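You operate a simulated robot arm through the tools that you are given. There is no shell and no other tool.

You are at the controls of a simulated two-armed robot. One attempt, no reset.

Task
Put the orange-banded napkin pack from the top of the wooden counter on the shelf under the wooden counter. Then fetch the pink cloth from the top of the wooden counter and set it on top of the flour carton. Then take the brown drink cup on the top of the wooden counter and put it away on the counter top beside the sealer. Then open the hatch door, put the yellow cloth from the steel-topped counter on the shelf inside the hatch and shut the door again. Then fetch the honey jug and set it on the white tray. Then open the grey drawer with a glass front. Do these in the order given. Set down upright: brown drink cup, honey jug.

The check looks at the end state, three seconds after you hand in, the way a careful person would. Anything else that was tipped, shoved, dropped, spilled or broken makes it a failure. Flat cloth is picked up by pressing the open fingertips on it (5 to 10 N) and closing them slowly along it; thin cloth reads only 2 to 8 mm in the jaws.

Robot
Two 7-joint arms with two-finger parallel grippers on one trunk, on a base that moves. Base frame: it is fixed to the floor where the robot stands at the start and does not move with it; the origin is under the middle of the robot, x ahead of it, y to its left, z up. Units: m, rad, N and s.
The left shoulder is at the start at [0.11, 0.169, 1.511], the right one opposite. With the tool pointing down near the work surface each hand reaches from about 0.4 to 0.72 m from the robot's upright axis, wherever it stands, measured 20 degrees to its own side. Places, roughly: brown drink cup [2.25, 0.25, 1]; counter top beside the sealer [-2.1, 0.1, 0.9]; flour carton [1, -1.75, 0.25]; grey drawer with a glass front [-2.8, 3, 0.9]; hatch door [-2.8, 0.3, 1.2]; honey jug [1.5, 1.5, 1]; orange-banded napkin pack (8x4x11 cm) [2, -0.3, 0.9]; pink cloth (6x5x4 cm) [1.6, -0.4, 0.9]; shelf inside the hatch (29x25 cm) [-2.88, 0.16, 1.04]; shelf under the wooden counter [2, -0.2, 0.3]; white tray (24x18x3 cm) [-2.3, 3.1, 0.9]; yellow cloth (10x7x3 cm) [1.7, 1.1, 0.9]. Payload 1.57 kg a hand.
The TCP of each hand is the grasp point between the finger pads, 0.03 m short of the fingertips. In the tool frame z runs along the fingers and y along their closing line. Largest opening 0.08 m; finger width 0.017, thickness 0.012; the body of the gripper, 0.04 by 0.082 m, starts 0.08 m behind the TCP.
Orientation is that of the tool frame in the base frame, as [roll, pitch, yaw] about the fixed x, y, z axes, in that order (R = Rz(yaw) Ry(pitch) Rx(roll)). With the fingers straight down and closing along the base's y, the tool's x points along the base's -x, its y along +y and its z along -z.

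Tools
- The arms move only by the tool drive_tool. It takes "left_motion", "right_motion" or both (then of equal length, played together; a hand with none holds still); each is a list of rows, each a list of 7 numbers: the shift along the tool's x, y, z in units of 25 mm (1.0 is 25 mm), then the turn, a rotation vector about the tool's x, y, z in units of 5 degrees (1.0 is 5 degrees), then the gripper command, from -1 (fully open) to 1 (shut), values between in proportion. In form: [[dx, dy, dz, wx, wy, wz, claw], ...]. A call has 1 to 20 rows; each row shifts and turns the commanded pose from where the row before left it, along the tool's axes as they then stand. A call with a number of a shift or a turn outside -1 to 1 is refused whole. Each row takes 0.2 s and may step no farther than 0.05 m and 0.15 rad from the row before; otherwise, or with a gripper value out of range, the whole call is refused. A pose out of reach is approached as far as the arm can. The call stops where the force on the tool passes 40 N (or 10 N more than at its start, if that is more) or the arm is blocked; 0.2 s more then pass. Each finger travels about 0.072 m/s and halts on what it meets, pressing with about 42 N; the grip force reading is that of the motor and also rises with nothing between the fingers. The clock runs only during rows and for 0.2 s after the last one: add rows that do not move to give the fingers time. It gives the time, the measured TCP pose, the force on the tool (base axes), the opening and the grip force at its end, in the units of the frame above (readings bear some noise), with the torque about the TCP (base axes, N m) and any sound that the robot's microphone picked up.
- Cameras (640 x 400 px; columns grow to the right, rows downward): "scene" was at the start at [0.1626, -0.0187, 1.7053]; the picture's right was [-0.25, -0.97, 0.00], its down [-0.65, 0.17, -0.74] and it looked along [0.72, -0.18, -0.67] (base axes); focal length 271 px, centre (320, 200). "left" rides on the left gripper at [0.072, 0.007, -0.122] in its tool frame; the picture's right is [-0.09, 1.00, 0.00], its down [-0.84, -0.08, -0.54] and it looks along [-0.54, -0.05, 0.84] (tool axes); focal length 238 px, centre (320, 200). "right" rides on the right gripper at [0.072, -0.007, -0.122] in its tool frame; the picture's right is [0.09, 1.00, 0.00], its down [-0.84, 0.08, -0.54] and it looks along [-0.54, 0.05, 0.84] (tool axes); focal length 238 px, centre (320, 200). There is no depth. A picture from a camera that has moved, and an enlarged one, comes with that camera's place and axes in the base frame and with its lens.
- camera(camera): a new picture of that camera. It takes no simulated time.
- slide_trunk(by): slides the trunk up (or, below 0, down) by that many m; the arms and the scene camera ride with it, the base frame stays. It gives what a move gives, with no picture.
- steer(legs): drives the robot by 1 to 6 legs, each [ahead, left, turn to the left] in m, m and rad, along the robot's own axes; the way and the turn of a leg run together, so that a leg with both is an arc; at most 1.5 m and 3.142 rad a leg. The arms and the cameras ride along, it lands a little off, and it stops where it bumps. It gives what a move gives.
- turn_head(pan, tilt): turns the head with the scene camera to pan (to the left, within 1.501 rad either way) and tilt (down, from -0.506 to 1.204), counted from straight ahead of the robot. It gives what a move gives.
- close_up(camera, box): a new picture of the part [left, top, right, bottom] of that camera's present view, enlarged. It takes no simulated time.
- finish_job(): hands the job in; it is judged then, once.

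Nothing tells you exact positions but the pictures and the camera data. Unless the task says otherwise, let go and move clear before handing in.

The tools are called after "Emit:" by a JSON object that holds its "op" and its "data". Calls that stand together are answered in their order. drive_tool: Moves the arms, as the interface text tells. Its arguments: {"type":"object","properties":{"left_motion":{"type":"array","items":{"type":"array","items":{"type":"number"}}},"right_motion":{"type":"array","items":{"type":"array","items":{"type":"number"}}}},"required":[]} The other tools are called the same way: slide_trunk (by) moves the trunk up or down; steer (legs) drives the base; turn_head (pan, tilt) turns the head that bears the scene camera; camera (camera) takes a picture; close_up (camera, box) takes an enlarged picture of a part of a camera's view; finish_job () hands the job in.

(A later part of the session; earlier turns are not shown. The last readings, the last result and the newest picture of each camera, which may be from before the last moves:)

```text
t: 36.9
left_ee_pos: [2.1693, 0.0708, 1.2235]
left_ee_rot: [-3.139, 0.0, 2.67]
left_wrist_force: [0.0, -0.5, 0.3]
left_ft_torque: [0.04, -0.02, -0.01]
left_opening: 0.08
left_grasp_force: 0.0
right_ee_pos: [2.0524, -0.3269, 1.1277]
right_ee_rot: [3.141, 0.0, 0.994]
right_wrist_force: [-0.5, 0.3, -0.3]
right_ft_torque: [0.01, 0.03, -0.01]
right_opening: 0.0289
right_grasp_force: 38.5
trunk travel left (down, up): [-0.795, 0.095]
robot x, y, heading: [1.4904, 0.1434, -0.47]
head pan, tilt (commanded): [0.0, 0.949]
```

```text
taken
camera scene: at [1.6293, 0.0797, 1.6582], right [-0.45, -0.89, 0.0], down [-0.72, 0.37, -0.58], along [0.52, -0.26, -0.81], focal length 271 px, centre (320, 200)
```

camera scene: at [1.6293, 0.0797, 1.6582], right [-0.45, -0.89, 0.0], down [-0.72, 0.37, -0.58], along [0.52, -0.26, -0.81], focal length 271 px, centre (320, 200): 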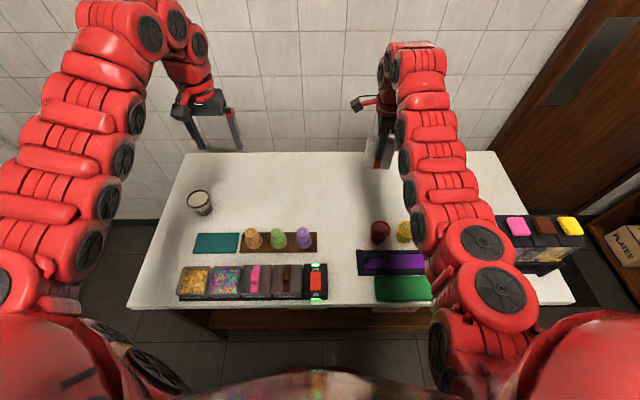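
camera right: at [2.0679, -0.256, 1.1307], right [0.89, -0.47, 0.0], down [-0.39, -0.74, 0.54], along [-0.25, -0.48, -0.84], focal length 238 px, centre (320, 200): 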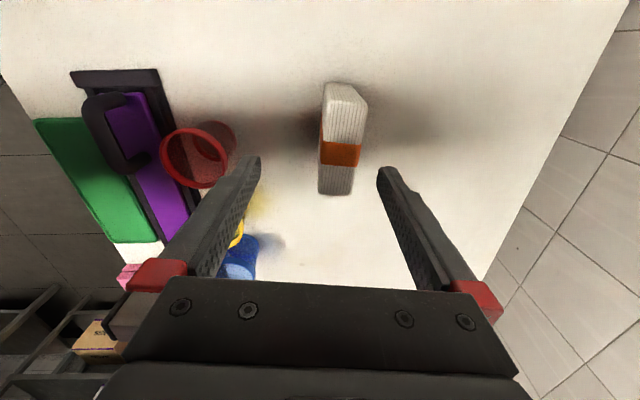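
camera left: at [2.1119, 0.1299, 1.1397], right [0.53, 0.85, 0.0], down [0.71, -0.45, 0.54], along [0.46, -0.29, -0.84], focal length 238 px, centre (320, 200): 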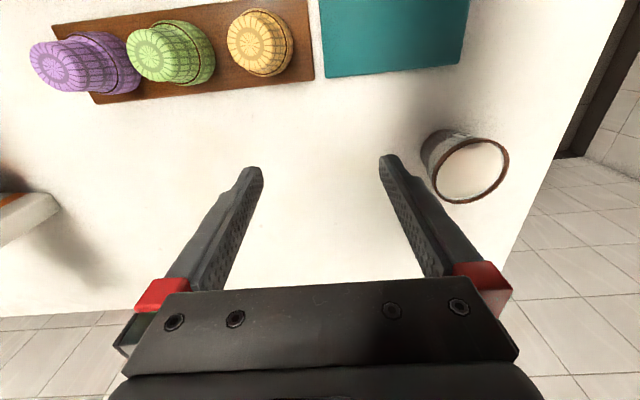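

Emit:
{"op": "steer", "data": {"legs": [[-0.6, 0.0, 0.0]]}}

Emit:
{"op": "turn_head", "data": {"pan": 0.0, "tilt": 0.8}}

Emit:
{"op": "camera", "data": {"camera": "scene"}}

Emit:
{"op": "close_up", "data": {"camera": "scene", "box": [170, 140, 490, 340]}}

```text
t: 40.3
left_ee_pos: [1.6275, 0.3514, 1.2229]
left_ee_rot: [-3.14, 0.002, 2.681]
left_wrist_force: [0.2, 0.1, 0.1]
left_ft_torque: [0.02, -0.03, 0.0]
left_opening: 0.08
left_grasp_force: 0.0
right_ee_pos: [1.5154, -0.0482, 1.1279]
right_ee_rot: [3.142, 0.001, 1.005]
right_wrist_force: [0.1, -0.1, -0.7]
right_ft_torque: [-0.01, 0.01, -0.04]
right_opening: 0.0288
right_grasp_force: 38.7
trunk travel left (down, up): [-0.795, 0.095]
robot x, y, heading: [0.9493, 0.4188, -0.466]
head pan, tilt (commanded): [0.0, 0.949]
```

```text
t: 41.0
left_ee_pos: [1.6272, 0.352, 1.2243]
left_ee_rot: [-3.14, 0.002, 2.681]
left_wrist_force: [-0.3, 0.3, 0.0]
left_ft_torque: [0.01, 0.01, -0.01]
left_opening: 0.0801
left_grasp_force: 0.1
right_ee_pos: [1.515, -0.0481, 1.1275]
right_ee_rot: [-3.141, 0.0, 1.007]
right_wrist_force: [-0.6, -0.2, -0.4]
right_ft_torque: [0.02, 0.02, -0.02]
right_opening: 0.0289
right_grasp_force: 38.9
trunk travel left (down, up): [-0.795, 0.095]
robot x, y, heading: [0.9479, 0.4187, -0.459]
head pan, tilt (commanded): [0.0, 0.799]
```

```text
taken
camera scene: at [1.094, 0.3513, 1.6699], right [-0.45, -0.9, 0.0], down [-0.64, 0.32, -0.7], along [0.62, -0.31, -0.72], focal length 271 px, centre (320, 200)
```

scene: 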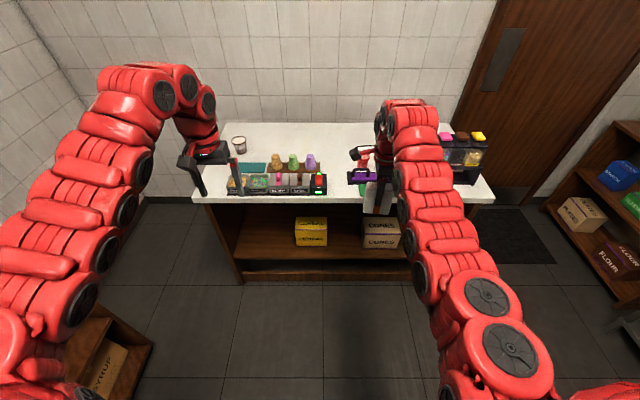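

```text
2.00 times, centred on (330, 240) of scene
camera zoom: at [1.094, 0.3513, 1.6699], right [-0.45, -0.9, 0.0], down [-0.64, 0.32, -0.7], along [0.62, -0.31, -0.72], focal length 541 px, centre (300, 120)
```

zoom: 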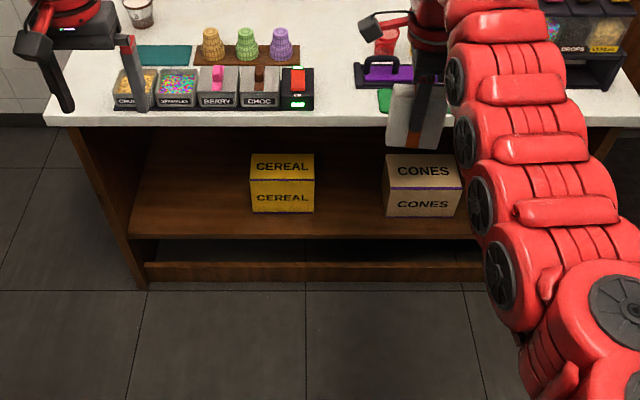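

Backed off with the pack held. The gap on the shelf between CEREAL and CONES is about 0.2 m wide; I'll place the pack there, with the body turned left so that the left arm stays clear of the counter. First I shift right and turn, then lower and measure the shelf.

Emit:
{"op": "steer", "data": {"legs": [[0, -0.39, 0], [0, 0, 0.55]]}}

Emit:
{"op": "slide_trunk", "data": {"by": -0.6}}

Emit:
{"op": "turn_head", "data": {"pan": -0.5, "tilt": 0.5}}

Emit:
{"op": "camera", "data": {"camera": "scene"}}

```text
t: 45.0
left_ee_pos: [1.3854, 0.3632, 1.2238]
left_ee_rot: [-3.141, 0.001, -3.049]
left_wrist_force: [-0.1, -0.1, -0.4]
left_ft_torque: [-0.01, 0.01, 0.04]
left_opening: 0.08
left_grasp_force: 0.0
right_ee_pos: [1.5, -0.0364, 1.128]
right_ee_rot: [-3.141, 0.0, 1.557]
right_wrist_force: [0.4, -0.5, -0.3]
right_ft_torque: [0.01, -0.01, 0.01]
right_opening: 0.0291
right_grasp_force: 38.5
trunk travel left (down, up): [-0.795, 0.095]
robot x, y, heading: [0.774, 0.0692, 0.087]
head pan, tilt (commanded): [0.0, 0.799]
```

```text
refused: -0.6 is not a number from -0.4 to 0.4
```

```text
t: 46.0
left_ee_pos: [1.385, 0.3629, 1.2236]
left_ee_rot: [-3.141, 0.003, -3.049]
left_wrist_force: [-0.5, -0.1, -0.3]
left_ft_torque: [0.0, 0.02, 0.01]
left_opening: 0.0799
left_grasp_force: 0.1
right_ee_pos: [1.5007, -0.0365, 1.1271]
right_ee_rot: [3.14, 0.0, 1.558]
right_wrist_force: [-0.9, 0.6, -0.3]
right_ft_torque: [0.02, 0.0, -0.04]
right_opening: 0.029
right_grasp_force: 38.1
trunk travel left (down, up): [-0.795, 0.095]
robot x, y, heading: [0.7686, 0.0686, 0.091]
head pan, tilt (commanded): [-0.499, 0.499]
```

```text
taken
camera scene: at [0.9369, 0.0388, 1.6957], right [-0.4, -0.92, 0.0], down [-0.44, 0.19, -0.88], along [0.81, -0.35, -0.48], focal length 271 px, centre (320, 200)
```

scene: 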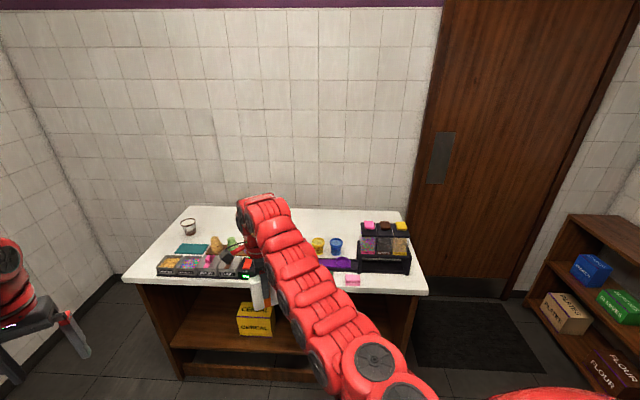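

Emit:
{"op": "slide_trunk", "data": {"by": -0.4}}

Emit:
{"op": "slide_trunk", "data": {"by": -0.3}}

Emit:
{"op": "turn_head", "data": {"pan": -0.5, "tilt": 0.45}}

Emit:
{"op": "camera", "data": {"camera": "scene"}}

Emit:
{"op": "camera", "data": {"camera": "right"}}

```text
t: 49.8
left_ee_pos: [1.385, 0.3621, 0.8231]
left_ee_rot: [-3.14, 0.001, -3.049]
left_wrist_force: [-1.0, 0.1, 0.6]
left_ft_torque: [0.0, 0.01, -0.02]
left_opening: 0.0801
left_grasp_force: 0.1
right_ee_pos: [1.5006, -0.0364, 0.7296]
right_ee_rot: [-3.141, -0.001, 1.556]
right_wrist_force: [0.1, -0.1, 0.0]
right_ft_torque: [0.01, 0.0, 0.04]
right_opening: 0.0289
right_grasp_force: 39.2
trunk travel left (down, up): [-0.395, 0.495]
robot x, y, heading: [0.7729, 0.0665, 0.093]
head pan, tilt (commanded): [-0.499, 0.499]
```

```text
t: 52.8
left_ee_pos: [1.3864, 0.3623, 0.5241]
left_ee_rot: [-3.139, 0.001, -3.047]
left_wrist_force: [-0.7, 0.6, 0.2]
left_ft_torque: [-0.01, -0.02, 0.0]
left_opening: 0.0798
left_grasp_force: 0.0
right_ee_pos: [1.5011, -0.036, 0.427]
right_ee_rot: [3.141, -0.002, 1.557]
right_wrist_force: [-1.1, 0.1, -0.5]
right_ft_torque: [-0.01, 0.0, -0.03]
right_opening: 0.0289
right_grasp_force: 39.5
trunk travel left (down, up): [-0.095, 0.795]
robot x, y, heading: [0.7704, 0.0629, 0.094]
head pan, tilt (commanded): [-0.499, 0.499]
```

```text
t: 53.4
left_ee_pos: [1.3845, 0.3628, 0.5235]
left_ee_rot: [-3.14, 0.002, -3.049]
left_wrist_force: [1.1, -0.2, 0.2]
left_ft_torque: [0.0, -0.01, 0.01]
left_opening: 0.0798
left_grasp_force: 0.0
right_ee_pos: [1.5006, -0.0357, 0.4276]
right_ee_rot: [-3.141, -0.001, 1.556]
right_wrist_force: [0.2, 0.4, -0.6]
right_ft_torque: [0.01, 0.01, 0.02]
right_opening: 0.029
right_grasp_force: 39.0
trunk travel left (down, up): [-0.095, 0.795]
robot x, y, heading: [0.7739, 0.0628, 0.089]
head pan, tilt (commanded): [-0.499, 0.45]
```

```text
taken
camera scene: at [0.9375, 0.0385, 1.0002], right [-0.4, -0.92, 0.0], down [-0.4, 0.17, -0.9], along [0.83, -0.36, -0.44], focal length 271 px, centre (320, 200)
```

scene: 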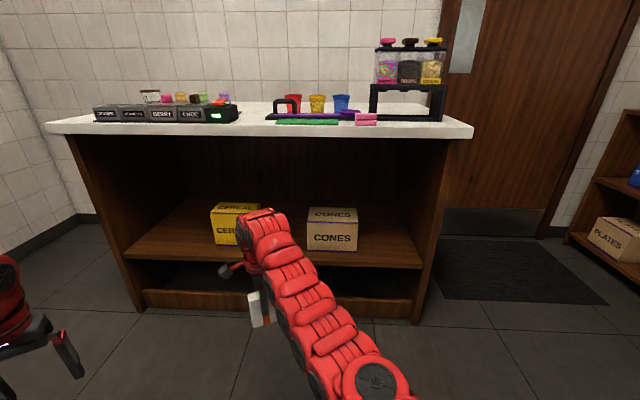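

```text
taken
camera right: at [1.4948, 0.0368, 0.5505], right [1.0, 0.08, 0.0], down [0.07, -0.84, 0.54], along [0.04, -0.54, -0.84], focal length 238 px, centre (320, 200)
```

right: 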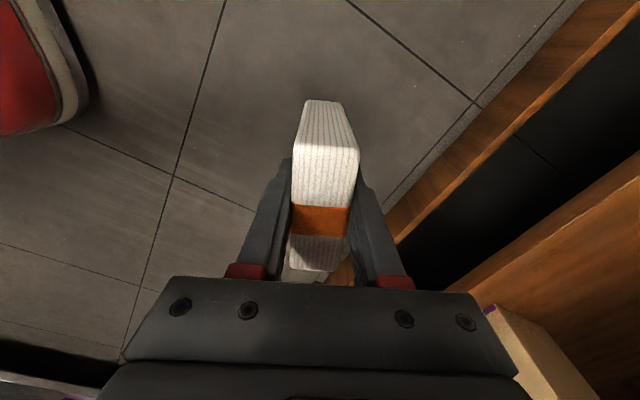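

Emit:
{"op": "close_up", "data": {"camera": "right", "box": [380, 60, 640, 320]}}

Emit:
{"op": "close_up", "data": {"camera": "scene", "box": [110, 180, 450, 340]}}

```text
1.54 times, centred on (510, 190) of right
camera zoom: at [1.4948, 0.0368, 0.5505], right [1.0, 0.08, 0.0], down [0.07, -0.84, 0.54], along [0.04, -0.54, -0.84], focal length 367 px, centre (28, 215)
```

zoom: 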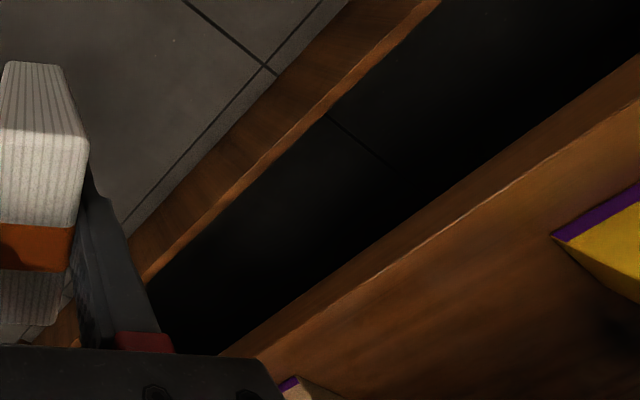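

```text
1.88 times, centred on (280, 260) of scene
camera zoom: at [0.9375, 0.0385, 1.0002], right [-0.4, -0.92, 0.0], down [-0.4, 0.17, -0.9], along [0.83, -0.36, -0.44], focal length 509 px, centre (395, 87)
```

zoom: 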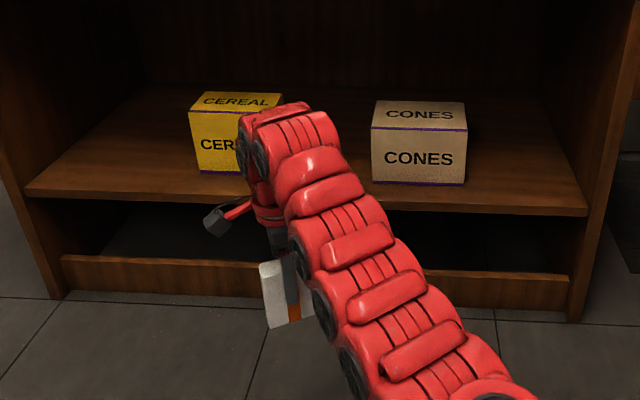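

The shelf top works out at z≈0.345, its front edge at u≈1.635 (room axis), with the boxes' fronts 7 cm behind it. I raise the pack 5 cm, square it to the counter and drive it in between the boxes.

Emit:
{"op": "slide_trunk", "data": {"by": 0.05}}

Emit:
{"op": "drive_tool", "data": {"right_motion": [[0, 0, 0, 0, 0, 1, 0.6], [0, 0, 0, 0, 0, 1, 0.6], [0, 0, 0, 0, 0, 1, 0.6], [0, 0, 0, 0, 0, 1, 0.6], [0, 0, 0, 0, 0, 1, 0.6]]}}

Emit:
{"op": "steer", "data": {"legs": [[0.175, -0.097, 0]]}}

Emit:
{"op": "camera", "data": {"camera": "scene"}}

Emit:
{"op": "camera", "data": {"camera": "right"}}

```text
t: 54.3
left_ee_pos: [1.3841, 0.3627, 0.5751]
left_ee_rot: [-3.14, 0.001, -3.051]
left_wrist_force: [0.2, 0.1, 0.4]
left_ft_torque: [-0.04, -0.04, 0.01]
left_opening: 0.0801
left_grasp_force: 0.1
right_ee_pos: [1.5013, -0.0363, 0.4785]
right_ee_rot: [-3.141, 0.0, 1.557]
right_wrist_force: [0.8, -0.5, -0.6]
right_ft_torque: [0.01, 0.01, -0.01]
right_opening: 0.0293
right_grasp_force: 39.0
trunk travel left (down, up): [-0.145, 0.745]
robot x, y, heading: [0.7755, 0.0669, 0.094]
head pan, tilt (commanded): [-0.499, 0.45]
```

```text
t: 55.5
left_ee_pos: [1.3854, 0.3625, 0.5733]
left_ee_rot: [3.142, 0.002, -3.05]
left_wrist_force: [-0.2, 0.3, -0.2]
left_ft_torque: [0.0, -0.01, 0.02]
left_opening: 0.08
left_grasp_force: 0.1
right_ee_pos: [1.4991, -0.0363, 0.4778]
right_ee_rot: [3.14, 0.001, 1.121]
right_wrist_force: [-0.7, -0.1, -0.4]
right_ft_torque: [0.03, 0.0, -0.01]
right_opening: 0.0291
right_grasp_force: 38.7
trunk travel left (down, up): [-0.145, 0.745]
robot x, y, heading: [0.7707, 0.0668, 0.091]
head pan, tilt (commanded): [-0.499, 0.45]
```

```text
t: 57.1
left_ee_pos: [1.5695, 0.2792, 0.5736]
left_ee_rot: [-3.14, 0.002, -3.051]
left_wrist_force: [-0.5, -0.2, -0.3]
left_ft_torque: [0.01, 0.02, 0.0]
left_opening: 0.0799
left_grasp_force: 0.1
right_ee_pos: [1.6841, -0.1189, 0.4764]
right_ee_rot: [-3.141, 0.0, 1.12]
right_wrist_force: [-0.3, 0.6, -0.4]
right_ft_torque: [0.02, 0.01, -0.04]
right_opening: 0.0288
right_grasp_force: 39.2
trunk travel left (down, up): [-0.145, 0.745]
robot x, y, heading: [0.9556, -0.0163, 0.099]
head pan, tilt (commanded): [-0.499, 0.45]
```

```text
taken
camera scene: at [1.1221, -0.0442, 1.0502], right [-0.4, -0.92, 0.0], down [-0.4, 0.17, -0.9], along [0.83, -0.36, -0.44], focal length 271 px, centre (320, 200)
```

scene: 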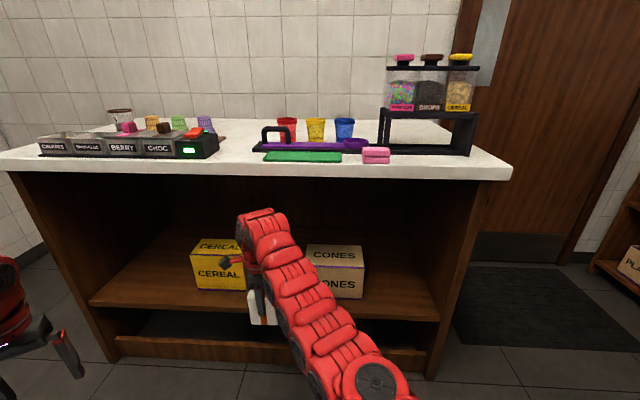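

```text
taken
camera right: at [1.7101, -0.05, 0.6005], right [0.94, -0.35, 0.0], down [-0.29, -0.79, 0.54], along [-0.19, -0.51, -0.84], focal length 238 px, centre (320, 200)
```

right: 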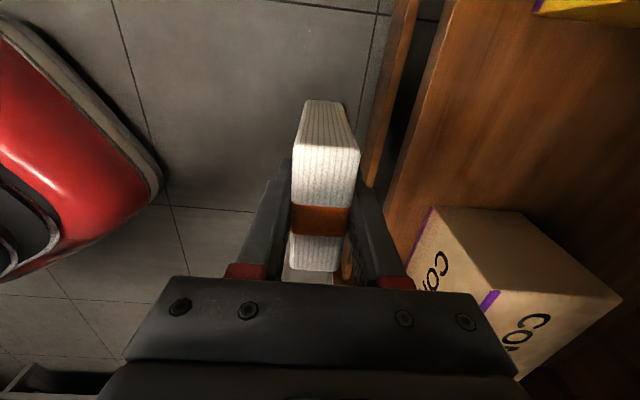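

Emit:
{"op": "steer", "data": {"legs": [[0.144, -0.076, 0]]}}

Emit:
{"op": "camera", "data": {"camera": "right"}}

Emit:
{"op": "camera", "data": {"camera": "scene"}}

```text
t: 58.6
left_ee_pos: [1.7196, 0.2198, 0.5739]
left_ee_rot: [-3.141, 0.001, -3.046]
left_wrist_force: [-0.6, -0.4, 0.5]
left_ft_torque: [-0.04, -0.01, 0.0]
left_opening: 0.0801
left_grasp_force: 0.0
right_ee_pos: [1.8362, -0.1766, 0.4767]
right_ee_rot: [-3.141, 0.0, 1.125]
right_wrist_force: [-0.1, 0.6, -0.8]
right_ft_torque: [0.02, 0.01, 0.0]
right_opening: 0.029
right_grasp_force: 38.8
trunk travel left (down, up): [-0.145, 0.745]
robot x, y, heading: [1.1056, -0.0779, 0.1]
head pan, tilt (commanded): [-0.499, 0.45]
```

```text
taken
camera right: at [1.8614, -0.1089, 0.6004], right [0.94, -0.35, 0.0], down [-0.29, -0.79, 0.54], along [-0.19, -0.51, -0.84], focal length 238 px, centre (320, 200)
```

right: 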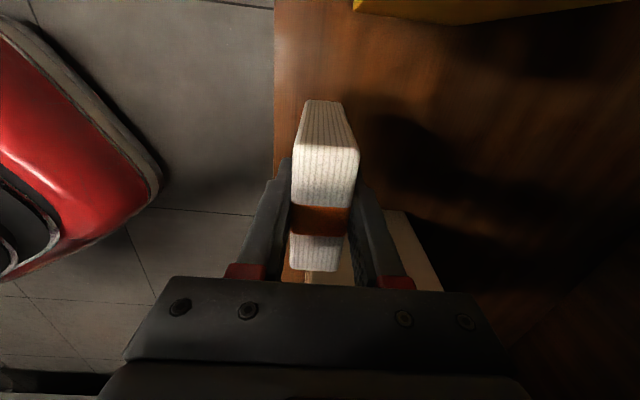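

```text
taken
camera scene: at [1.2733, -0.1058, 1.0502], right [-0.39, -0.92, 0.0], down [-0.4, 0.17, -0.9], along [0.83, -0.35, -0.44], focal length 271 px, centre (320, 200)
```

scene: 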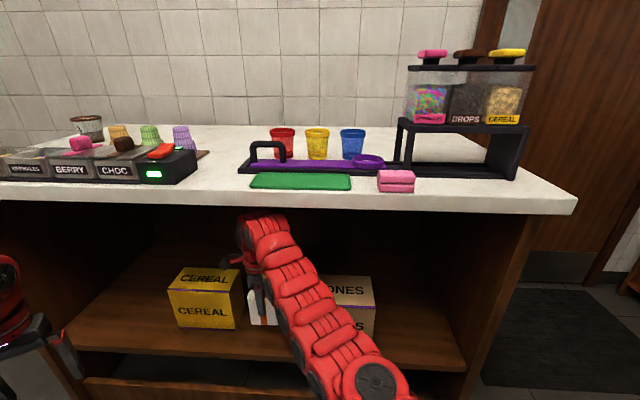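

The pack hangs between the two boxes over the shelf. I lower it gently until it touches.

Emit:
{"op": "drive_tool", "data": {"right_motion": [[0, 0, 0.6, 0, 0, 0, 0.6], [0, 0, 0.6, 0, 0, 0, 0.6], [0, 0, 0.4, 0, 0, 0, 0.6], [0, 0, 0, 0, 0, 0, 0.6]]}}

Emit:
{"op": "drive_tool", "data": {"right_motion": [[0, 0, 0.16, 0, 0, 0, 0.6], [0, 0, 0, 0, 0, 0, 0.6]]}}

Emit:
{"op": "drive_tool", "data": {"right_motion": [[0, 0, 0.16, 0, 0, 0, 0.6], [0, 0, 0, 0, 0, 0, 0.6]]}}

```text
t: 59.6
left_ee_pos: [1.7188, 0.2184, 0.5741]
left_ee_rot: [-3.14, 0.002, -3.046]
left_wrist_force: [0.1, -1.0, 0.0]
left_ft_torque: [-0.01, 0.02, 0.01]
left_opening: 0.0802
left_grasp_force: 0.0
right_ee_pos: [1.8353, -0.1782, 0.4394]
right_ee_rot: [-3.141, 0.001, 1.125]
right_wrist_force: [0.6, -0.9, -0.4]
right_ft_torque: [-0.01, 0.0, -0.01]
right_opening: 0.0291
right_grasp_force: 39.1
trunk travel left (down, up): [-0.145, 0.745]
robot x, y, heading: [1.1094, -0.0818, 0.095]
head pan, tilt (commanded): [-0.499, 0.45]
```

```text
t: 60.2
left_ee_pos: [1.718, 0.2187, 0.5736]
left_ee_rot: [-3.139, 0.002, -3.045]
left_wrist_force: [0.6, 0.6, -0.2]
left_ft_torque: [0.05, 0.01, 0.0]
left_opening: 0.08
left_grasp_force: 0.1
right_ee_pos: [1.8353, -0.1779, 0.4332]
right_ee_rot: [3.141, 0.001, 1.126]
right_wrist_force: [0.3, 0.2, -0.3]
right_ft_torque: [0.0, -0.03, 0.01]
right_opening: 0.0293
right_grasp_force: 38.7
trunk travel left (down, up): [-0.145, 0.745]
robot x, y, heading: [1.1086, -0.0796, 0.096]
head pan, tilt (commanded): [-0.499, 0.45]
```

```text
t: 60.8
left_ee_pos: [1.7194, 0.2199, 0.5737]
left_ee_rot: [-3.141, 0.002, -3.045]
left_wrist_force: [0.5, -0.3, -1.2]
left_ft_torque: [0.0, -0.01, 0.01]
left_opening: 0.0802
left_grasp_force: 0.1
right_ee_pos: [1.8355, -0.1765, 0.4294]
right_ee_rot: [-3.141, -0.001, 1.126]
right_wrist_force: [-0.7, -0.4, -0.8]
right_ft_torque: [-0.03, 0.01, 0.04]
right_opening: 0.0292
right_grasp_force: 39.5
trunk travel left (down, up): [-0.145, 0.745]
robot x, y, heading: [1.1049, -0.0801, 0.096]
head pan, tilt (commanded): [-0.499, 0.45]
```

Emit:
{"op": "drive_tool", "data": {"right_motion": [[0, 0, 0.2, 0, 0, 0, 0.6], [0, 0, 0, 0, 0, 0, 0.6]]}}

Emit:
{"op": "drive_tool", "data": {"right_motion": [[0, 0, 0.2, 0, 0, 0, 0.6], [0, 0, 0, 0, 0, 0, 0.6]]}}

Emit:
{"op": "close_up", "data": {"camera": "scene", "box": [130, 200, 430, 388]}}

```text
t: 61.4
left_ee_pos: [1.7185, 0.2194, 0.5754]
left_ee_rot: [-3.14, 0.001, -3.045]
left_wrist_force: [0.1, -0.2, -1.0]
left_ft_torque: [0.0, 0.03, -0.03]
left_opening: 0.0799
left_grasp_force: 0.1
right_ee_pos: [1.8372, -0.1773, 0.425]
right_ee_rot: [-3.14, 0.001, 1.126]
right_wrist_force: [-0.6, -1.0, -0.4]
right_ft_torque: [0.01, -0.01, 0.0]
right_opening: 0.0289
right_grasp_force: 39.4
trunk travel left (down, up): [-0.145, 0.745]
robot x, y, heading: [1.1068, -0.0813, 0.096]
head pan, tilt (commanded): [-0.499, 0.45]
```

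```text
t: 62.0
left_ee_pos: [1.7184, 0.22, 0.5739]
left_ee_rot: [-3.139, 0.002, -3.047]
left_wrist_force: [0.3, -0.8, 0.2]
left_ft_torque: [0.0, 0.0, 0.0]
left_opening: 0.0797
left_grasp_force: 0.1
right_ee_pos: [1.8363, -0.179, 0.4192]
right_ee_rot: [-3.141, -0.001, 1.126]
right_wrist_force: [0.6, -0.1, -0.5]
right_ft_torque: [-0.03, 0.03, 0.04]
right_opening: 0.029
right_grasp_force: 39.0
trunk travel left (down, up): [-0.145, 0.745]
robot x, y, heading: [1.1079, -0.0765, 0.096]
head pan, tilt (commanded): [-0.499, 0.45]
```

```text
2.13 times, centred on (280, 294) of scene
camera zoom: at [1.273, -0.1057, 1.0503], right [-0.39, -0.92, 0.0], down [-0.4, 0.17, -0.9], along [0.83, -0.35, -0.44], focal length 576 px, centre (405, 0)
```

zoom: 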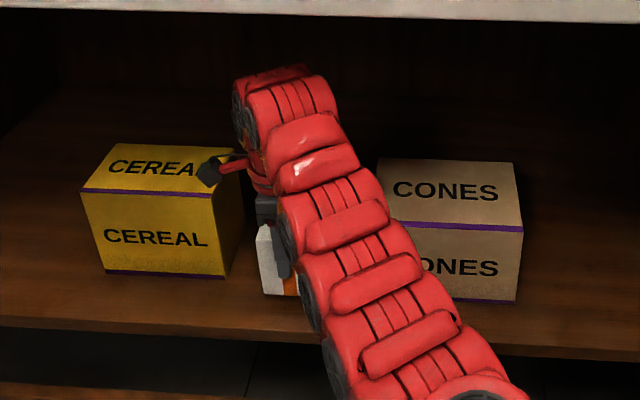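

Emit:
{"op": "drive_tool", "data": {"right_motion": [[0, 0, 0.16, 0, 0, 0, 0.6], [0, 0, 0, 0, 0, 0, 0.6]]}}

Emit:
{"op": "drive_tool", "data": {"right_motion": [[0, 0, 0.16, 0, 0, 0, 0.6], [0, 0, 0, 0, 0, 0, 0.6]]}}

Emit:
{"op": "drive_tool", "data": {"right_motion": [[0, 0, 0.16, 0, 0, 0, 0.6], [0, 0, 0, 0, 0, 0, 0.6]]}}

Emit:
{"op": "drive_tool", "data": {"right_motion": [[0, 0, 0.16, 0, 0, 0, 0.6], [0, 0, 0, 0, 0, 0, 0.6]]}}

```text
t: 62.6
left_ee_pos: [1.72, 0.221, 0.5742]
left_ee_rot: [-3.138, 0.002, -3.047]
left_wrist_force: [-0.4, 0.2, -0.4]
left_ft_torque: [-0.02, 0.0, -0.01]
left_opening: 0.0801
left_grasp_force: 0.1
right_ee_pos: [1.8368, -0.1772, 0.4159]
right_ee_rot: [-3.141, 0.001, 1.125]
right_wrist_force: [0.4, 0.7, -1.1]
right_ft_torque: [0.02, -0.05, -0.01]
right_opening: 0.0293
right_grasp_force: 38.6
trunk travel left (down, up): [-0.145, 0.745]
robot x, y, heading: [1.1023, -0.0792, 0.098]
head pan, tilt (commanded): [-0.499, 0.45]
```

```text
t: 63.2
left_ee_pos: [1.7184, 0.2203, 0.5738]
left_ee_rot: [-3.139, 0.003, -3.045]
left_wrist_force: [-1.3, -0.5, 0.3]
left_ft_torque: [0.01, 0.03, 0.04]
left_opening: 0.08
left_grasp_force: 0.0
right_ee_pos: [1.8347, -0.1775, 0.4123]
right_ee_rot: [-3.141, 0.0, 1.127]
right_wrist_force: [0.5, 0.0, -1.0]
right_ft_torque: [0.01, 0.0, 0.02]
right_opening: 0.0288
right_grasp_force: 38.7
trunk travel left (down, up): [-0.145, 0.745]
robot x, y, heading: [1.1087, -0.0803, 0.095]
head pan, tilt (commanded): [-0.499, 0.45]
```

```text
t: 63.8
left_ee_pos: [1.7192, 0.2188, 0.5732]
left_ee_rot: [-3.139, 0.002, -3.045]
left_wrist_force: [0.1, -0.2, 0.6]
left_ft_torque: [0.02, 0.01, -0.01]
left_opening: 0.0801
left_grasp_force: 0.0
right_ee_pos: [1.8361, -0.1777, 0.4076]
right_ee_rot: [3.142, -0.001, 1.125]
right_wrist_force: [0.2, 0.0, 0.0]
right_ft_torque: [0.01, 0.05, 0.02]
right_opening: 0.0288
right_grasp_force: 38.6
trunk travel left (down, up): [-0.145, 0.745]
robot x, y, heading: [1.1098, -0.0816, 0.097]
head pan, tilt (commanded): [-0.499, 0.45]
```

```text
t: 64.4
left_ee_pos: [1.718, 0.2207, 0.5737]
left_ee_rot: [-3.139, 0.001, -3.045]
left_wrist_force: [-0.2, 0.1, 0.3]
left_ft_torque: [-0.01, -0.02, 0.0]
left_opening: 0.0801
left_grasp_force: 0.0
right_ee_pos: [1.8347, -0.1773, 0.4042]
right_ee_rot: [3.141, 0.0, 1.124]
right_wrist_force: [-0.4, 0.4, -0.5]
right_ft_torque: [0.0, -0.02, -0.02]
right_opening: 0.0292
right_grasp_force: 38.6
trunk travel left (down, up): [-0.145, 0.745]
robot x, y, heading: [1.1089, -0.0793, 0.097]
head pan, tilt (commanded): [-0.499, 0.45]
```

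Emit:
{"op": "drive_tool", "data": {"right_motion": [[0, 0, 0.16, 0, 0, 0, 0.6], [0, 0, 0, 0, 0, 0, 0.6]]}}

Emit:
{"op": "drive_tool", "data": {"right_motion": [[0, 0, 0.16, 0, 0, 0, 0.6], [0, 0, 0, 0, 0, 0, 0.6]]}}

Emit:
{"op": "drive_tool", "data": {"right_motion": [[0, 0, 0.16, 0, 0, 0, 0.6], [0, 0, 0, 0, 0, 0, 0.6]]}}

Emit:
{"op": "close_up", "data": {"camera": "scene", "box": [130, 200, 430, 388]}}

Emit:
{"op": "camera", "data": {"camera": "right"}}

```text
t: 65.0
left_ee_pos: [1.718, 0.2199, 0.5754]
left_ee_rot: [-3.139, 0.005, -3.046]
left_wrist_force: [0.9, 0.0, -0.6]
left_ft_torque: [0.05, -0.01, -0.03]
left_opening: 0.0797
left_grasp_force: 0.0
right_ee_pos: [1.8351, -0.1781, 0.4019]
right_ee_rot: [3.137, -0.002, 1.126]
right_wrist_force: [-2.8, -0.3, 18.6]
right_ft_torque: [-0.31, 0.31, 0.02]
right_opening: 0.0293
right_grasp_force: 38.8
trunk travel left (down, up): [-0.145, 0.745]
robot x, y, heading: [1.1063, -0.0776, 0.098]
head pan, tilt (commanded): [-0.499, 0.45]
```

```text
t: 65.5
left_ee_pos: [1.7172, 0.219, 0.5757]
left_ee_rot: [-3.14, 0.007, -3.048]
left_wrist_force: [0.1, -0.3, 0.5]
left_ft_torque: [-0.02, -0.01, 0.0]
left_opening: 0.0797
left_grasp_force: 0.1
right_ee_pos: [1.837, -0.1777, 0.403]
right_ee_rot: [3.132, -0.005, 1.126]
right_wrist_force: [-4.9, -0.5, 24.0]
right_ft_torque: [-0.1, 0.55, 0.01]
right_opening: 0.029
right_grasp_force: 38.9
trunk travel left (down, up): [-0.145, 0.745]
robot x, y, heading: [1.1052, -0.0799, 0.1]
head pan, tilt (commanded): [-0.499, 0.45]
stopped in row 2 (right hand): the force on the tool passed its limit at 40 N (the readings are from after the stop); the commanded pose is now the measured one
```

```text
t: 66.0
left_ee_pos: [1.7166, 0.2195, 0.5748]
left_ee_rot: [-3.139, 0.005, -3.048]
left_wrist_force: [-0.5, 0.2, 0.0]
left_ft_torque: [-0.02, 0.0, 0.01]
left_opening: 0.08
left_grasp_force: 0.1
right_ee_pos: [1.839, -0.1771, 0.401]
right_ee_rot: [3.13, -0.007, 1.126]
right_wrist_force: [-6.3, 1.2, 26.0]
right_ft_torque: [0.02, 0.65, -0.01]
right_opening: 0.0291
right_grasp_force: 39.2
trunk travel left (down, up): [-0.145, 0.745]
robot x, y, heading: [1.1085, -0.0781, 0.095]
head pan, tilt (commanded): [-0.499, 0.45]
stopped in row 2 (right hand): the force on the tool passed its limit at 40 N (the readings are from after the stop); the commanded pose is now the measured one
```

```text
2.13 times, centred on (280, 294) of scene
camera zoom: at [1.2695, -0.1054, 1.0508], right [-0.39, -0.92, 0.0], down [-0.4, 0.17, -0.9], along [0.83, -0.35, -0.43], focal length 576 px, centre (405, 0)
```

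zoom: 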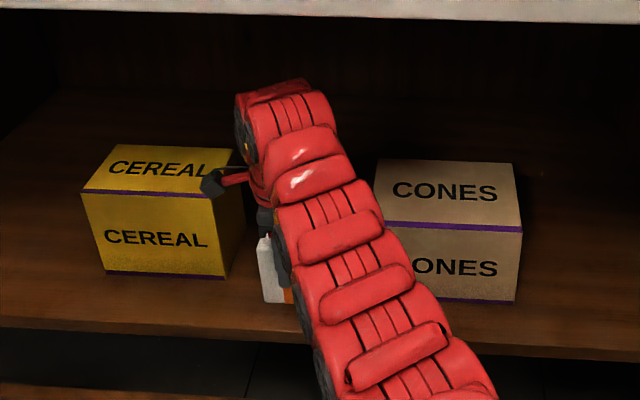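

```text
taken
camera right: at [1.8612, -0.1087, 0.5247], right [0.94, -0.35, 0.01], down [-0.3, -0.79, 0.54], along [-0.18, -0.51, -0.84], focal length 238 px, centre (320, 200)
```

right: 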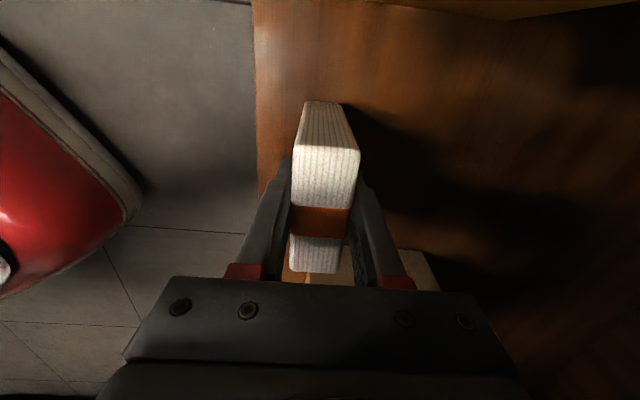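

Contact: the torque fits a load at the pack's foot, so it stands on the shelf (z≈0.328). I relieve the pressure by 2 mm and open slowly.

Emit:
{"op": "drive_tool", "data": {"right_motion": [[0, 0, -0.08, 0, 0, 0, 0.6], [0, 0, 0, 0, 0, 0, 0.6]]}}

Emit:
{"op": "drive_tool", "data": {"right_motion": [[0, 0, 0, 0, 0, 0, 0.3], [0, 0, 0, 0, 0, 0, 0.1], [0, 0, 0, 0, 0, 0, -0.1], [0, 0, 0, 0, 0, 0, -0.3], [0, 0, 0, 0, 0, 0, -0.5], [0, 0, 0, 0, 0, 0, -0.5]]}}

Emit:
{"op": "camera", "data": {"camera": "right"}}

```text
t: 66.5
left_ee_pos: [1.7191, 0.2203, 0.5751]
left_ee_rot: [-3.139, 0.004, -3.044]
left_wrist_force: [-0.1, -0.7, -0.3]
left_ft_torque: [0.01, 0.01, -0.03]
left_opening: 0.08
left_grasp_force: 0.0
right_ee_pos: [1.8376, -0.1763, 0.401]
right_ee_rot: [3.133, -0.004, 1.125]
right_wrist_force: [-0.1, 0.6, 20.6]
right_ft_torque: [0.31, 0.13, -0.02]
right_opening: 0.0291
right_grasp_force: 38.9
trunk travel left (down, up): [-0.145, 0.745]
robot x, y, heading: [1.1096, -0.0801, 0.095]
head pan, tilt (commanded): [-0.499, 0.45]
```

```text
t: 68.0
left_ee_pos: [1.7192, 0.22, 0.5734]
left_ee_rot: [-3.139, 0.002, -3.045]
left_wrist_force: [0.2, 0.1, -0.3]
left_ft_torque: [0.05, -0.02, 0.01]
left_opening: 0.0801
left_grasp_force: 0.0
right_ee_pos: [1.8377, -0.1775, 0.3999]
right_ee_rot: [3.135, -0.005, 1.126]
right_wrist_force: [-0.3, -1.0, 0.3]
right_ft_torque: [0.0, 0.0, 0.02]
right_opening: 0.0603
right_grasp_force: 0.0
trunk travel left (down, up): [-0.145, 0.745]
robot x, y, heading: [1.111, -0.0812, 0.096]
head pan, tilt (commanded): [-0.499, 0.45]
```

```text
taken
camera right: at [1.8622, -0.109, 0.5225], right [0.94, -0.35, 0.01], down [-0.29, -0.79, 0.54], along [-0.18, -0.51, -0.84], focal length 238 px, centre (320, 200)
```

right: 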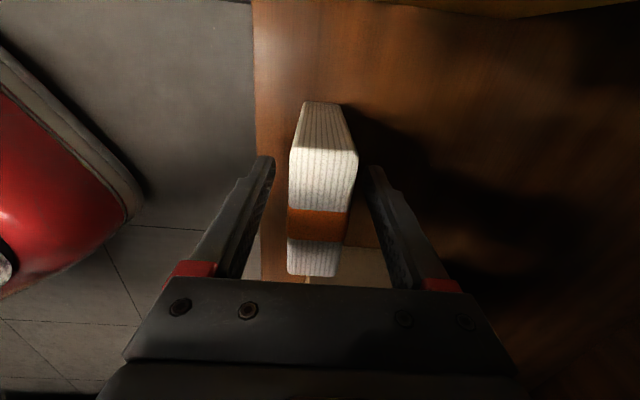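

Emit:
{"op": "slide_trunk", "data": {"by": 0.085}}

Emit:
{"op": "camera", "data": {"camera": "right"}}

```text
t: 69.2
left_ee_pos: [1.7197, 0.2198, 0.6586]
left_ee_rot: [-3.14, 0.001, -3.047]
left_wrist_force: [0.3, -0.6, -0.2]
left_ft_torque: [0.01, 0.02, -0.01]
left_opening: 0.0801
left_grasp_force: 0.0
right_ee_pos: [1.8376, -0.1767, 0.4839]
right_ee_rot: [3.136, -0.004, 1.128]
right_wrist_force: [1.0, -1.1, -0.7]
right_ft_torque: [0.01, -0.02, 0.01]
right_opening: 0.0601
right_grasp_force: 0.0
trunk travel left (down, up): [-0.23, 0.66]
robot x, y, heading: [1.1055, -0.0776, 0.094]
head pan, tilt (commanded): [-0.499, 0.45]
```

```text
taken
camera right: at [1.8623, -0.1089, 0.6072], right [0.94, -0.35, 0.01], down [-0.29, -0.79, 0.54], along [-0.18, -0.51, -0.84], focal length 238 px, centre (320, 200)
```

right: 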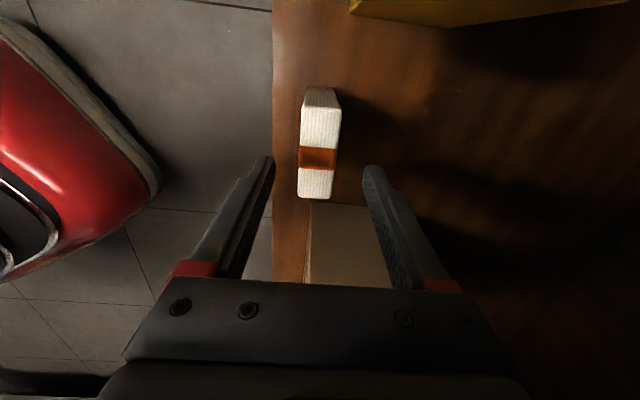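

The pack stands upright on the shelf between the boxes. I back straight out, square up to the counter and raise the trunk to look at the pink cloth.

Emit:
{"op": "steer", "data": {"legs": [[-0.38, 0.236, 0]]}}

Emit:
{"op": "camera", "data": {"camera": "scene"}}

```text
t: 71.8
left_ee_pos: [1.3287, 0.4175, 0.6588]
left_ee_rot: [-3.141, 0.001, -3.049]
left_wrist_force: [-0.5, 1.2, -0.3]
left_ft_torque: [-0.01, 0.03, -0.01]
left_opening: 0.08
left_grasp_force: 0.0
right_ee_pos: [1.4475, 0.0208, 0.484]
right_ee_rot: [3.134, -0.005, 1.123]
right_wrist_force: [0.1, 0.5, 0.0]
right_ft_torque: [0.01, -0.03, 0.03]
right_opening: 0.0601
right_grasp_force: 0.1
trunk travel left (down, up): [-0.23, 0.66]
robot x, y, heading: [0.7172, 0.1163, 0.095]
head pan, tilt (commanded): [-0.499, 0.45]
```

```text
taken
camera scene: at [0.8828, 0.0933, 1.1353], right [-0.39, -0.92, 0.0], down [-0.4, 0.17, -0.9], along [0.83, -0.35, -0.44], focal length 271 px, centre (320, 200)
```

scene: 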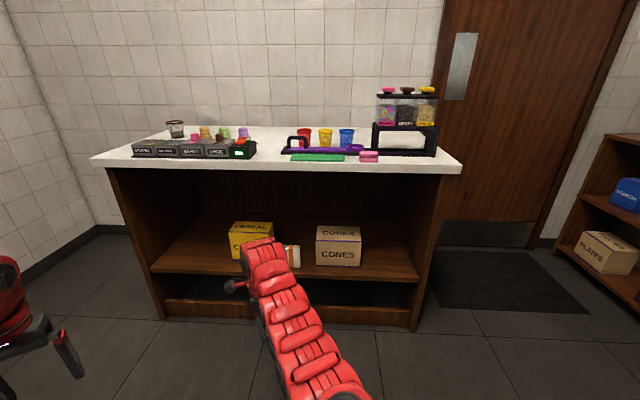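

Emit:
{"op": "steer", "data": {"legs": [[0, 0, -0.555], [0.1, 0.11, 0]]}}

Emit:
{"op": "slide_trunk", "data": {"by": 0.4}}

Emit:
{"op": "turn_head", "data": {"pan": -0.15, "tilt": 0.65}}

Emit:
{"op": "camera", "data": {"camera": "scene"}}

Emit:
{"op": "turn_head", "data": {"pan": -1.2, "tilt": 0.6}}

Emit:
{"op": "camera", "data": {"camera": "scene"}}

```text
t: 74.8
left_ee_pos: [1.5339, 0.0955, 0.6582]
left_ee_rot: [-3.138, 0.002, 2.671]
left_wrist_force: [-0.4, 0.0, -1.1]
left_ft_torque: [-0.03, 0.01, -0.02]
left_opening: 0.0795
left_grasp_force: 0.1
right_ee_pos: [1.4212, -0.3045, 0.4836]
right_ee_rot: [3.136, -0.004, 0.557]
right_wrist_force: [0.5, -0.7, -0.6]
right_ft_torque: [0.01, 0.0, -0.01]
right_opening: 0.0598
right_grasp_force: 0.0
trunk travel left (down, up): [-0.23, 0.66]
robot x, y, heading: [0.8598, 0.1666, -0.468]
head pan, tilt (commanded): [-0.499, 0.45]
```

```text
t: 78.6
left_ee_pos: [1.5327, 0.0964, 1.06]
left_ee_rot: [-3.14, 0.002, 2.671]
left_wrist_force: [-0.2, -0.5, 0.1]
left_ft_torque: [0.0, 0.0, -0.01]
left_opening: 0.0798
left_grasp_force: 0.1
right_ee_pos: [1.4211, -0.3032, 0.8826]
right_ee_rot: [3.136, -0.002, 0.559]
right_wrist_force: [0.1, -0.5, 0.0]
right_ft_torque: [-0.01, 0.0, -0.03]
right_opening: 0.0601
right_grasp_force: 0.0
trunk travel left (down, up): [-0.63, 0.26]
robot x, y, heading: [0.8537, 0.169, -0.47]
head pan, tilt (commanded): [-0.499, 0.45]
```

```text
t: 79.4
left_ee_pos: [1.5325, 0.0958, 1.0595]
left_ee_rot: [-3.14, 0.002, 2.672]
left_wrist_force: [-0.6, -0.6, 0.3]
left_ft_torque: [0.03, 0.01, 0.0]
left_opening: 0.08
left_grasp_force: 0.1
right_ee_pos: [1.4213, -0.3031, 0.884]
right_ee_rot: [3.136, -0.004, 0.56]
right_wrist_force: [0.8, -0.3, 0.0]
right_ft_torque: [0.0, -0.01, 0.03]
right_opening: 0.0601
right_grasp_force: 0.1
trunk travel left (down, up): [-0.63, 0.26]
robot x, y, heading: [0.8538, 0.1698, -0.475]
head pan, tilt (commanded): [-0.15, 0.649]
```

```text
taken
camera scene: at [0.9998, 0.0865, 1.5175], right [-0.58, -0.81, 0.0], down [-0.49, 0.35, -0.8], along [0.65, -0.46, -0.6], focal length 271 px, centre (320, 200)
```

scene: 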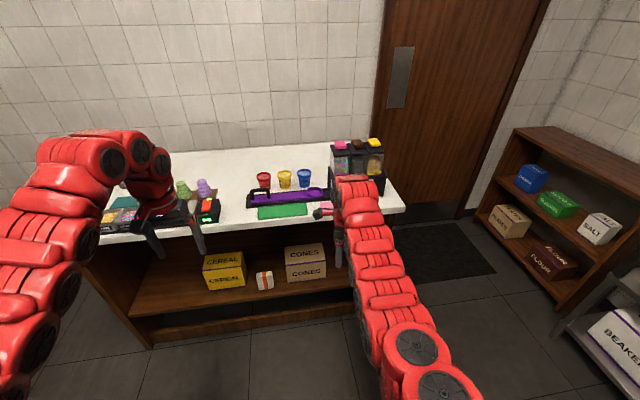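

```text
t: 80.7
left_ee_pos: [1.5341, 0.0946, 1.0596]
left_ee_rot: [-3.14, 0.0, 2.671]
left_wrist_force: [-0.8, 0.2, -0.1]
left_ft_torque: [-0.03, 0.0, -0.02]
left_opening: 0.0799
left_grasp_force: 0.0
right_ee_pos: [1.4203, -0.3034, 0.8854]
right_ee_rot: [3.136, -0.005, 0.559]
right_wrist_force: [-0.1, -0.6, -0.3]
right_ft_torque: [-0.02, 0.01, -0.02]
right_opening: 0.0601
right_grasp_force: 0.1
trunk travel left (down, up): [-0.63, 0.26]
robot x, y, heading: [0.8547, 0.1736, -0.465]
head pan, tilt (commanded): [-1.201, 0.6]
```

```text
taken
camera scene: at [0.9205, 0.0491, 1.5217], right [-0.99, 0.1, 0.0], down [0.06, 0.56, -0.83], along [-0.08, -0.82, -0.56], focal length 271 px, centre (320, 200)
```

scene: 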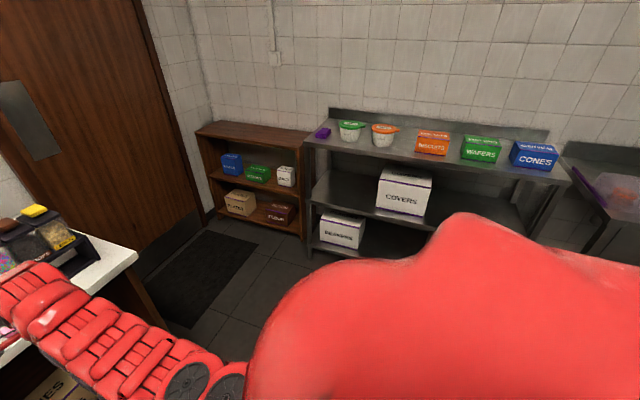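

Emit:
{"op": "close_up", "data": {"camera": "scene", "box": [180, 110, 340, 250]}}

```text
2.86 times, centred on (260, 180) of scene
camera zoom: at [0.9205, 0.0491, 1.5217], right [-0.99, 0.1, 0.0], down [0.06, 0.56, -0.83], along [-0.08, -0.82, -0.56], focal length 773 px, centre (491, 257)
```

zoom: 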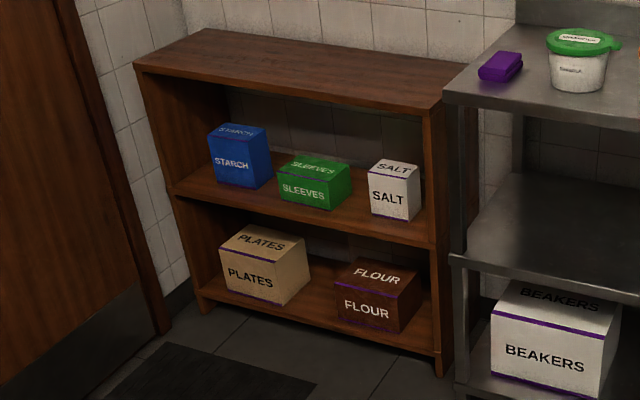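

The flour carton is at the right end of the lower shelf of the bookcase (top ≈0.22 m, shelf above at ≈0.42 m), so I need the cloth held with a nearly horizontal hand. I back off a little, turn the right hand back to its normal yaw and pitch it forward.

Emit:
{"op": "steer", "data": {"legs": [[-0.3, 0.0, 0]]}}

Emit:
{"op": "drive_tool", "data": {"right_motion": [[0, 0, 0, 0, 0, -1, -1], [0, 0, 0, 0, 0, -1, -1], [0, 0, 0, 0, 0, -1, -1], [0, 0, 0, 0, 0, -1, -1], [0, 0, 0, 0, 0, -1, -1], [0, 0, 0, 0, 0, -1, -1], [0, 0, 0, 0, 0, -1, -1], [0, 0, 0, 0, 0, -1, -1], [0, 0, 0, 0, 0, -1, -1], [0, 0, 0, 0, 0, -1, -1], [0, 0, 0, 0, 0, -1, -1], [0, 0, 0, 0, 0, -1, -1], [0, 0, 0, 0, 0, -1, -1], [0, 0, 0, 0, 0, -1, -1], [0, 0, 0, 0, 0, -1, -1], [0, 0, 0, 0, 0, -1, -1], [0, 0, 0, 0, 0, -1, -1], [0, 0, 0, 0, 0, -1, -1], [0, 0, 0, 0, 0, -1, -1], [0, 0, 0, 0, 0, -1, -1]]}}

Emit:
{"op": "drive_tool", "data": {"right_motion": [[0, 0, 0, 0, 0, -1, -1], [0, 0, 0, 0, 0, -1, -1], [0, 0, 0, 0, 0, -1, -1], [0, 0, 0, 0, 0, -1, -1], [-0.64, 0, 0.06, 0, -1, 0, -1], [-0.63, 0, 0.11, 0, -1, 0, -1], [-0.62, 0, 0.17, 0, -1, 0, -1], [-0.6, 0, 0.22, 0, -1, 0, -1], [-0.58, 0, 0.27, 0, -1, 0, -1], [-0.55, 0, 0.32, 0, -1, 0, -1], [-0.52, 0, 0.37, 0, -1, 0, -1], [-0.49, 0, 0.41, 0, -1, 0, -1], [-0.45, 0, 0.45, 0, -1, 0, -1], [-0.41, 0, 0.49, 0, -1, 0, -1], [-0.37, 0, 0.52, 0, -1, 0, -1], [-0.32, 0, 0.55, 0, -1, 0, -1], [-0.27, 0, 0.58, 0, -1, 0, -1], [-0.22, 0, 0.6, 0, -1, 0, -1]]}}

Emit:
{"op": "turn_head", "data": {"pan": -0.15, "tilt": 0.65}}

Emit:
{"op": "camera", "data": {"camera": "scene"}}

```text
t: 82.8
left_ee_pos: [1.2592, 0.2325, 1.0589]
left_ee_rot: [-3.139, 0.002, 2.666]
left_wrist_force: [-0.3, -0.3, 0.1]
left_ft_torque: [-0.04, 0.03, 0.01]
left_opening: 0.08
left_grasp_force: 0.0
right_ee_pos: [1.1471, -0.1665, 0.8858]
right_ee_rot: [3.135, -0.006, 0.555]
right_wrist_force: [-0.6, 0.1, 0.8]
right_ft_torque: [0.02, -0.02, -0.05]
right_opening: 0.0603
right_grasp_force: 0.1
trunk travel left (down, up): [-0.63, 0.26]
robot x, y, heading: [0.5844, 0.3133, -0.472]
head pan, tilt (commanded): [-1.201, 0.6]
```

```text
t: 87.0
left_ee_pos: [1.2606, 0.2322, 1.0594]
left_ee_rot: [-3.14, 0.002, 2.669]
left_wrist_force: [-0.3, -1.6, 0.0]
left_ft_torque: [-0.01, 0.03, 0.01]
left_opening: 0.0799
left_grasp_force: 0.1
right_ee_pos: [1.1473, -0.1669, 0.885]
right_ee_rot: [3.136, 0.007, 2.306]
right_wrist_force: [-0.4, -0.9, 0.3]
right_ft_torque: [0.0, 0.01, 0.03]
right_opening: 0.0801
right_grasp_force: 0.0
trunk travel left (down, up): [-0.63, 0.26]
robot x, y, heading: [0.579, 0.311, -0.471]
head pan, tilt (commanded): [-1.201, 0.6]
```

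```text
t: 90.8
left_ee_pos: [1.261, 0.2316, 1.06]
left_ee_rot: [-3.141, 0.001, 2.667]
left_wrist_force: [-0.4, -0.2, 0.1]
left_ft_torque: [0.01, -0.02, 0.0]
left_opening: 0.0799
left_grasp_force: 0.2
right_ee_pos: [1.3281, -0.2628, 0.9201]
right_ee_rot: [3.139, 1.231, 2.646]
right_wrist_force: [0.2, -0.3, -0.3]
right_ft_torque: [-0.03, -0.01, 0.01]
right_opening: 0.08
right_grasp_force: 0.1
right hand out of reach, approached as far as the arm can: row 17, 18
trunk travel left (down, up): [-0.63, 0.26]
robot x, y, heading: [0.5866, 0.3124, -0.472]
head pan, tilt (commanded): [-1.201, 0.6]
```

```text
t: 92.1
left_ee_pos: [1.2618, 0.2328, 1.0588]
left_ee_rot: [-3.139, 0.0, 2.666]
left_wrist_force: [-0.2, 0.1, -0.3]
left_ft_torque: [-0.03, 0.03, 0.02]
left_opening: 0.08
left_grasp_force: 0.1
right_ee_pos: [1.3278, -0.2637, 0.9192]
right_ee_rot: [3.14, 1.229, 2.649]
right_wrist_force: [-0.4, 0.0, -0.3]
right_ft_torque: [0.01, 0.01, 0.02]
right_opening: 0.0798
right_grasp_force: 0.1
trunk travel left (down, up): [-0.63, 0.26]
robot x, y, heading: [0.5849, 0.3094, -0.472]
head pan, tilt (commanded): [-0.15, 0.649]
```

```text
taken
camera scene: at [0.7273, 0.225, 1.5174], right [-0.58, -0.81, 0.0], down [-0.49, 0.35, -0.8], along [0.65, -0.47, -0.6], focal length 271 px, centre (320, 200)
```

scene: 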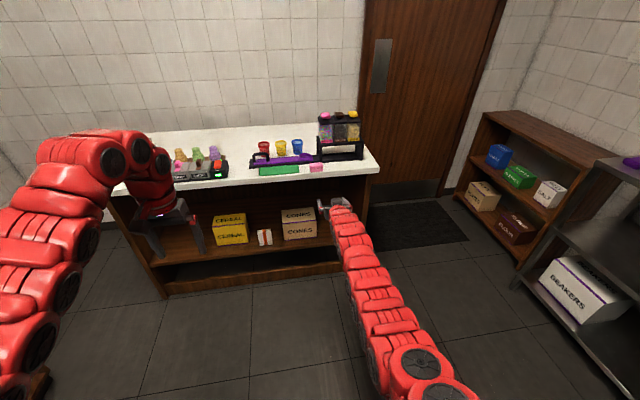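

Emit:
{"op": "close_up", "data": {"camera": "scene", "box": [240, 130, 380, 218]}}

Emit:
{"op": "camera", "data": {"camera": "right"}}

```text
4.55 times, centred on (310, 174) of scene
camera zoom: at [0.7273, 0.225, 1.5174], right [-0.58, -0.81, 0.0], down [-0.49, 0.35, -0.8], along [0.65, -0.47, -0.6], focal length 1230 px, centre (366, 318)
```

zoom: 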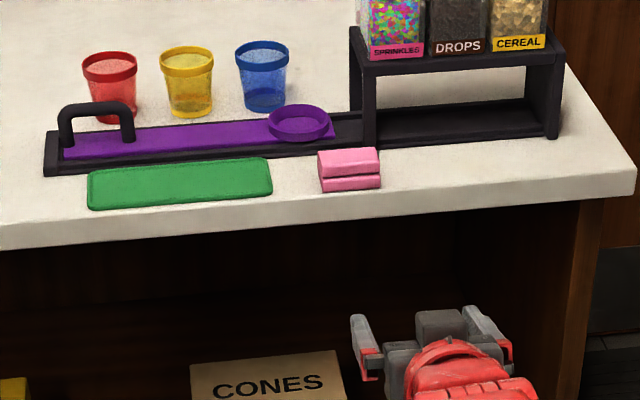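

```text
taken
camera right: at [1.2016, -0.2024, 0.8936], right [0.44, 0.89, -0.09], down [-0.17, 0.18, 0.97], along [0.88, -0.42, 0.23], focal length 238 px, centre (320, 200)
```

right: 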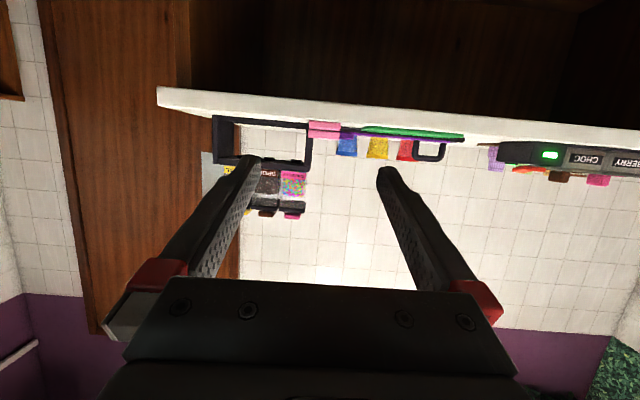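

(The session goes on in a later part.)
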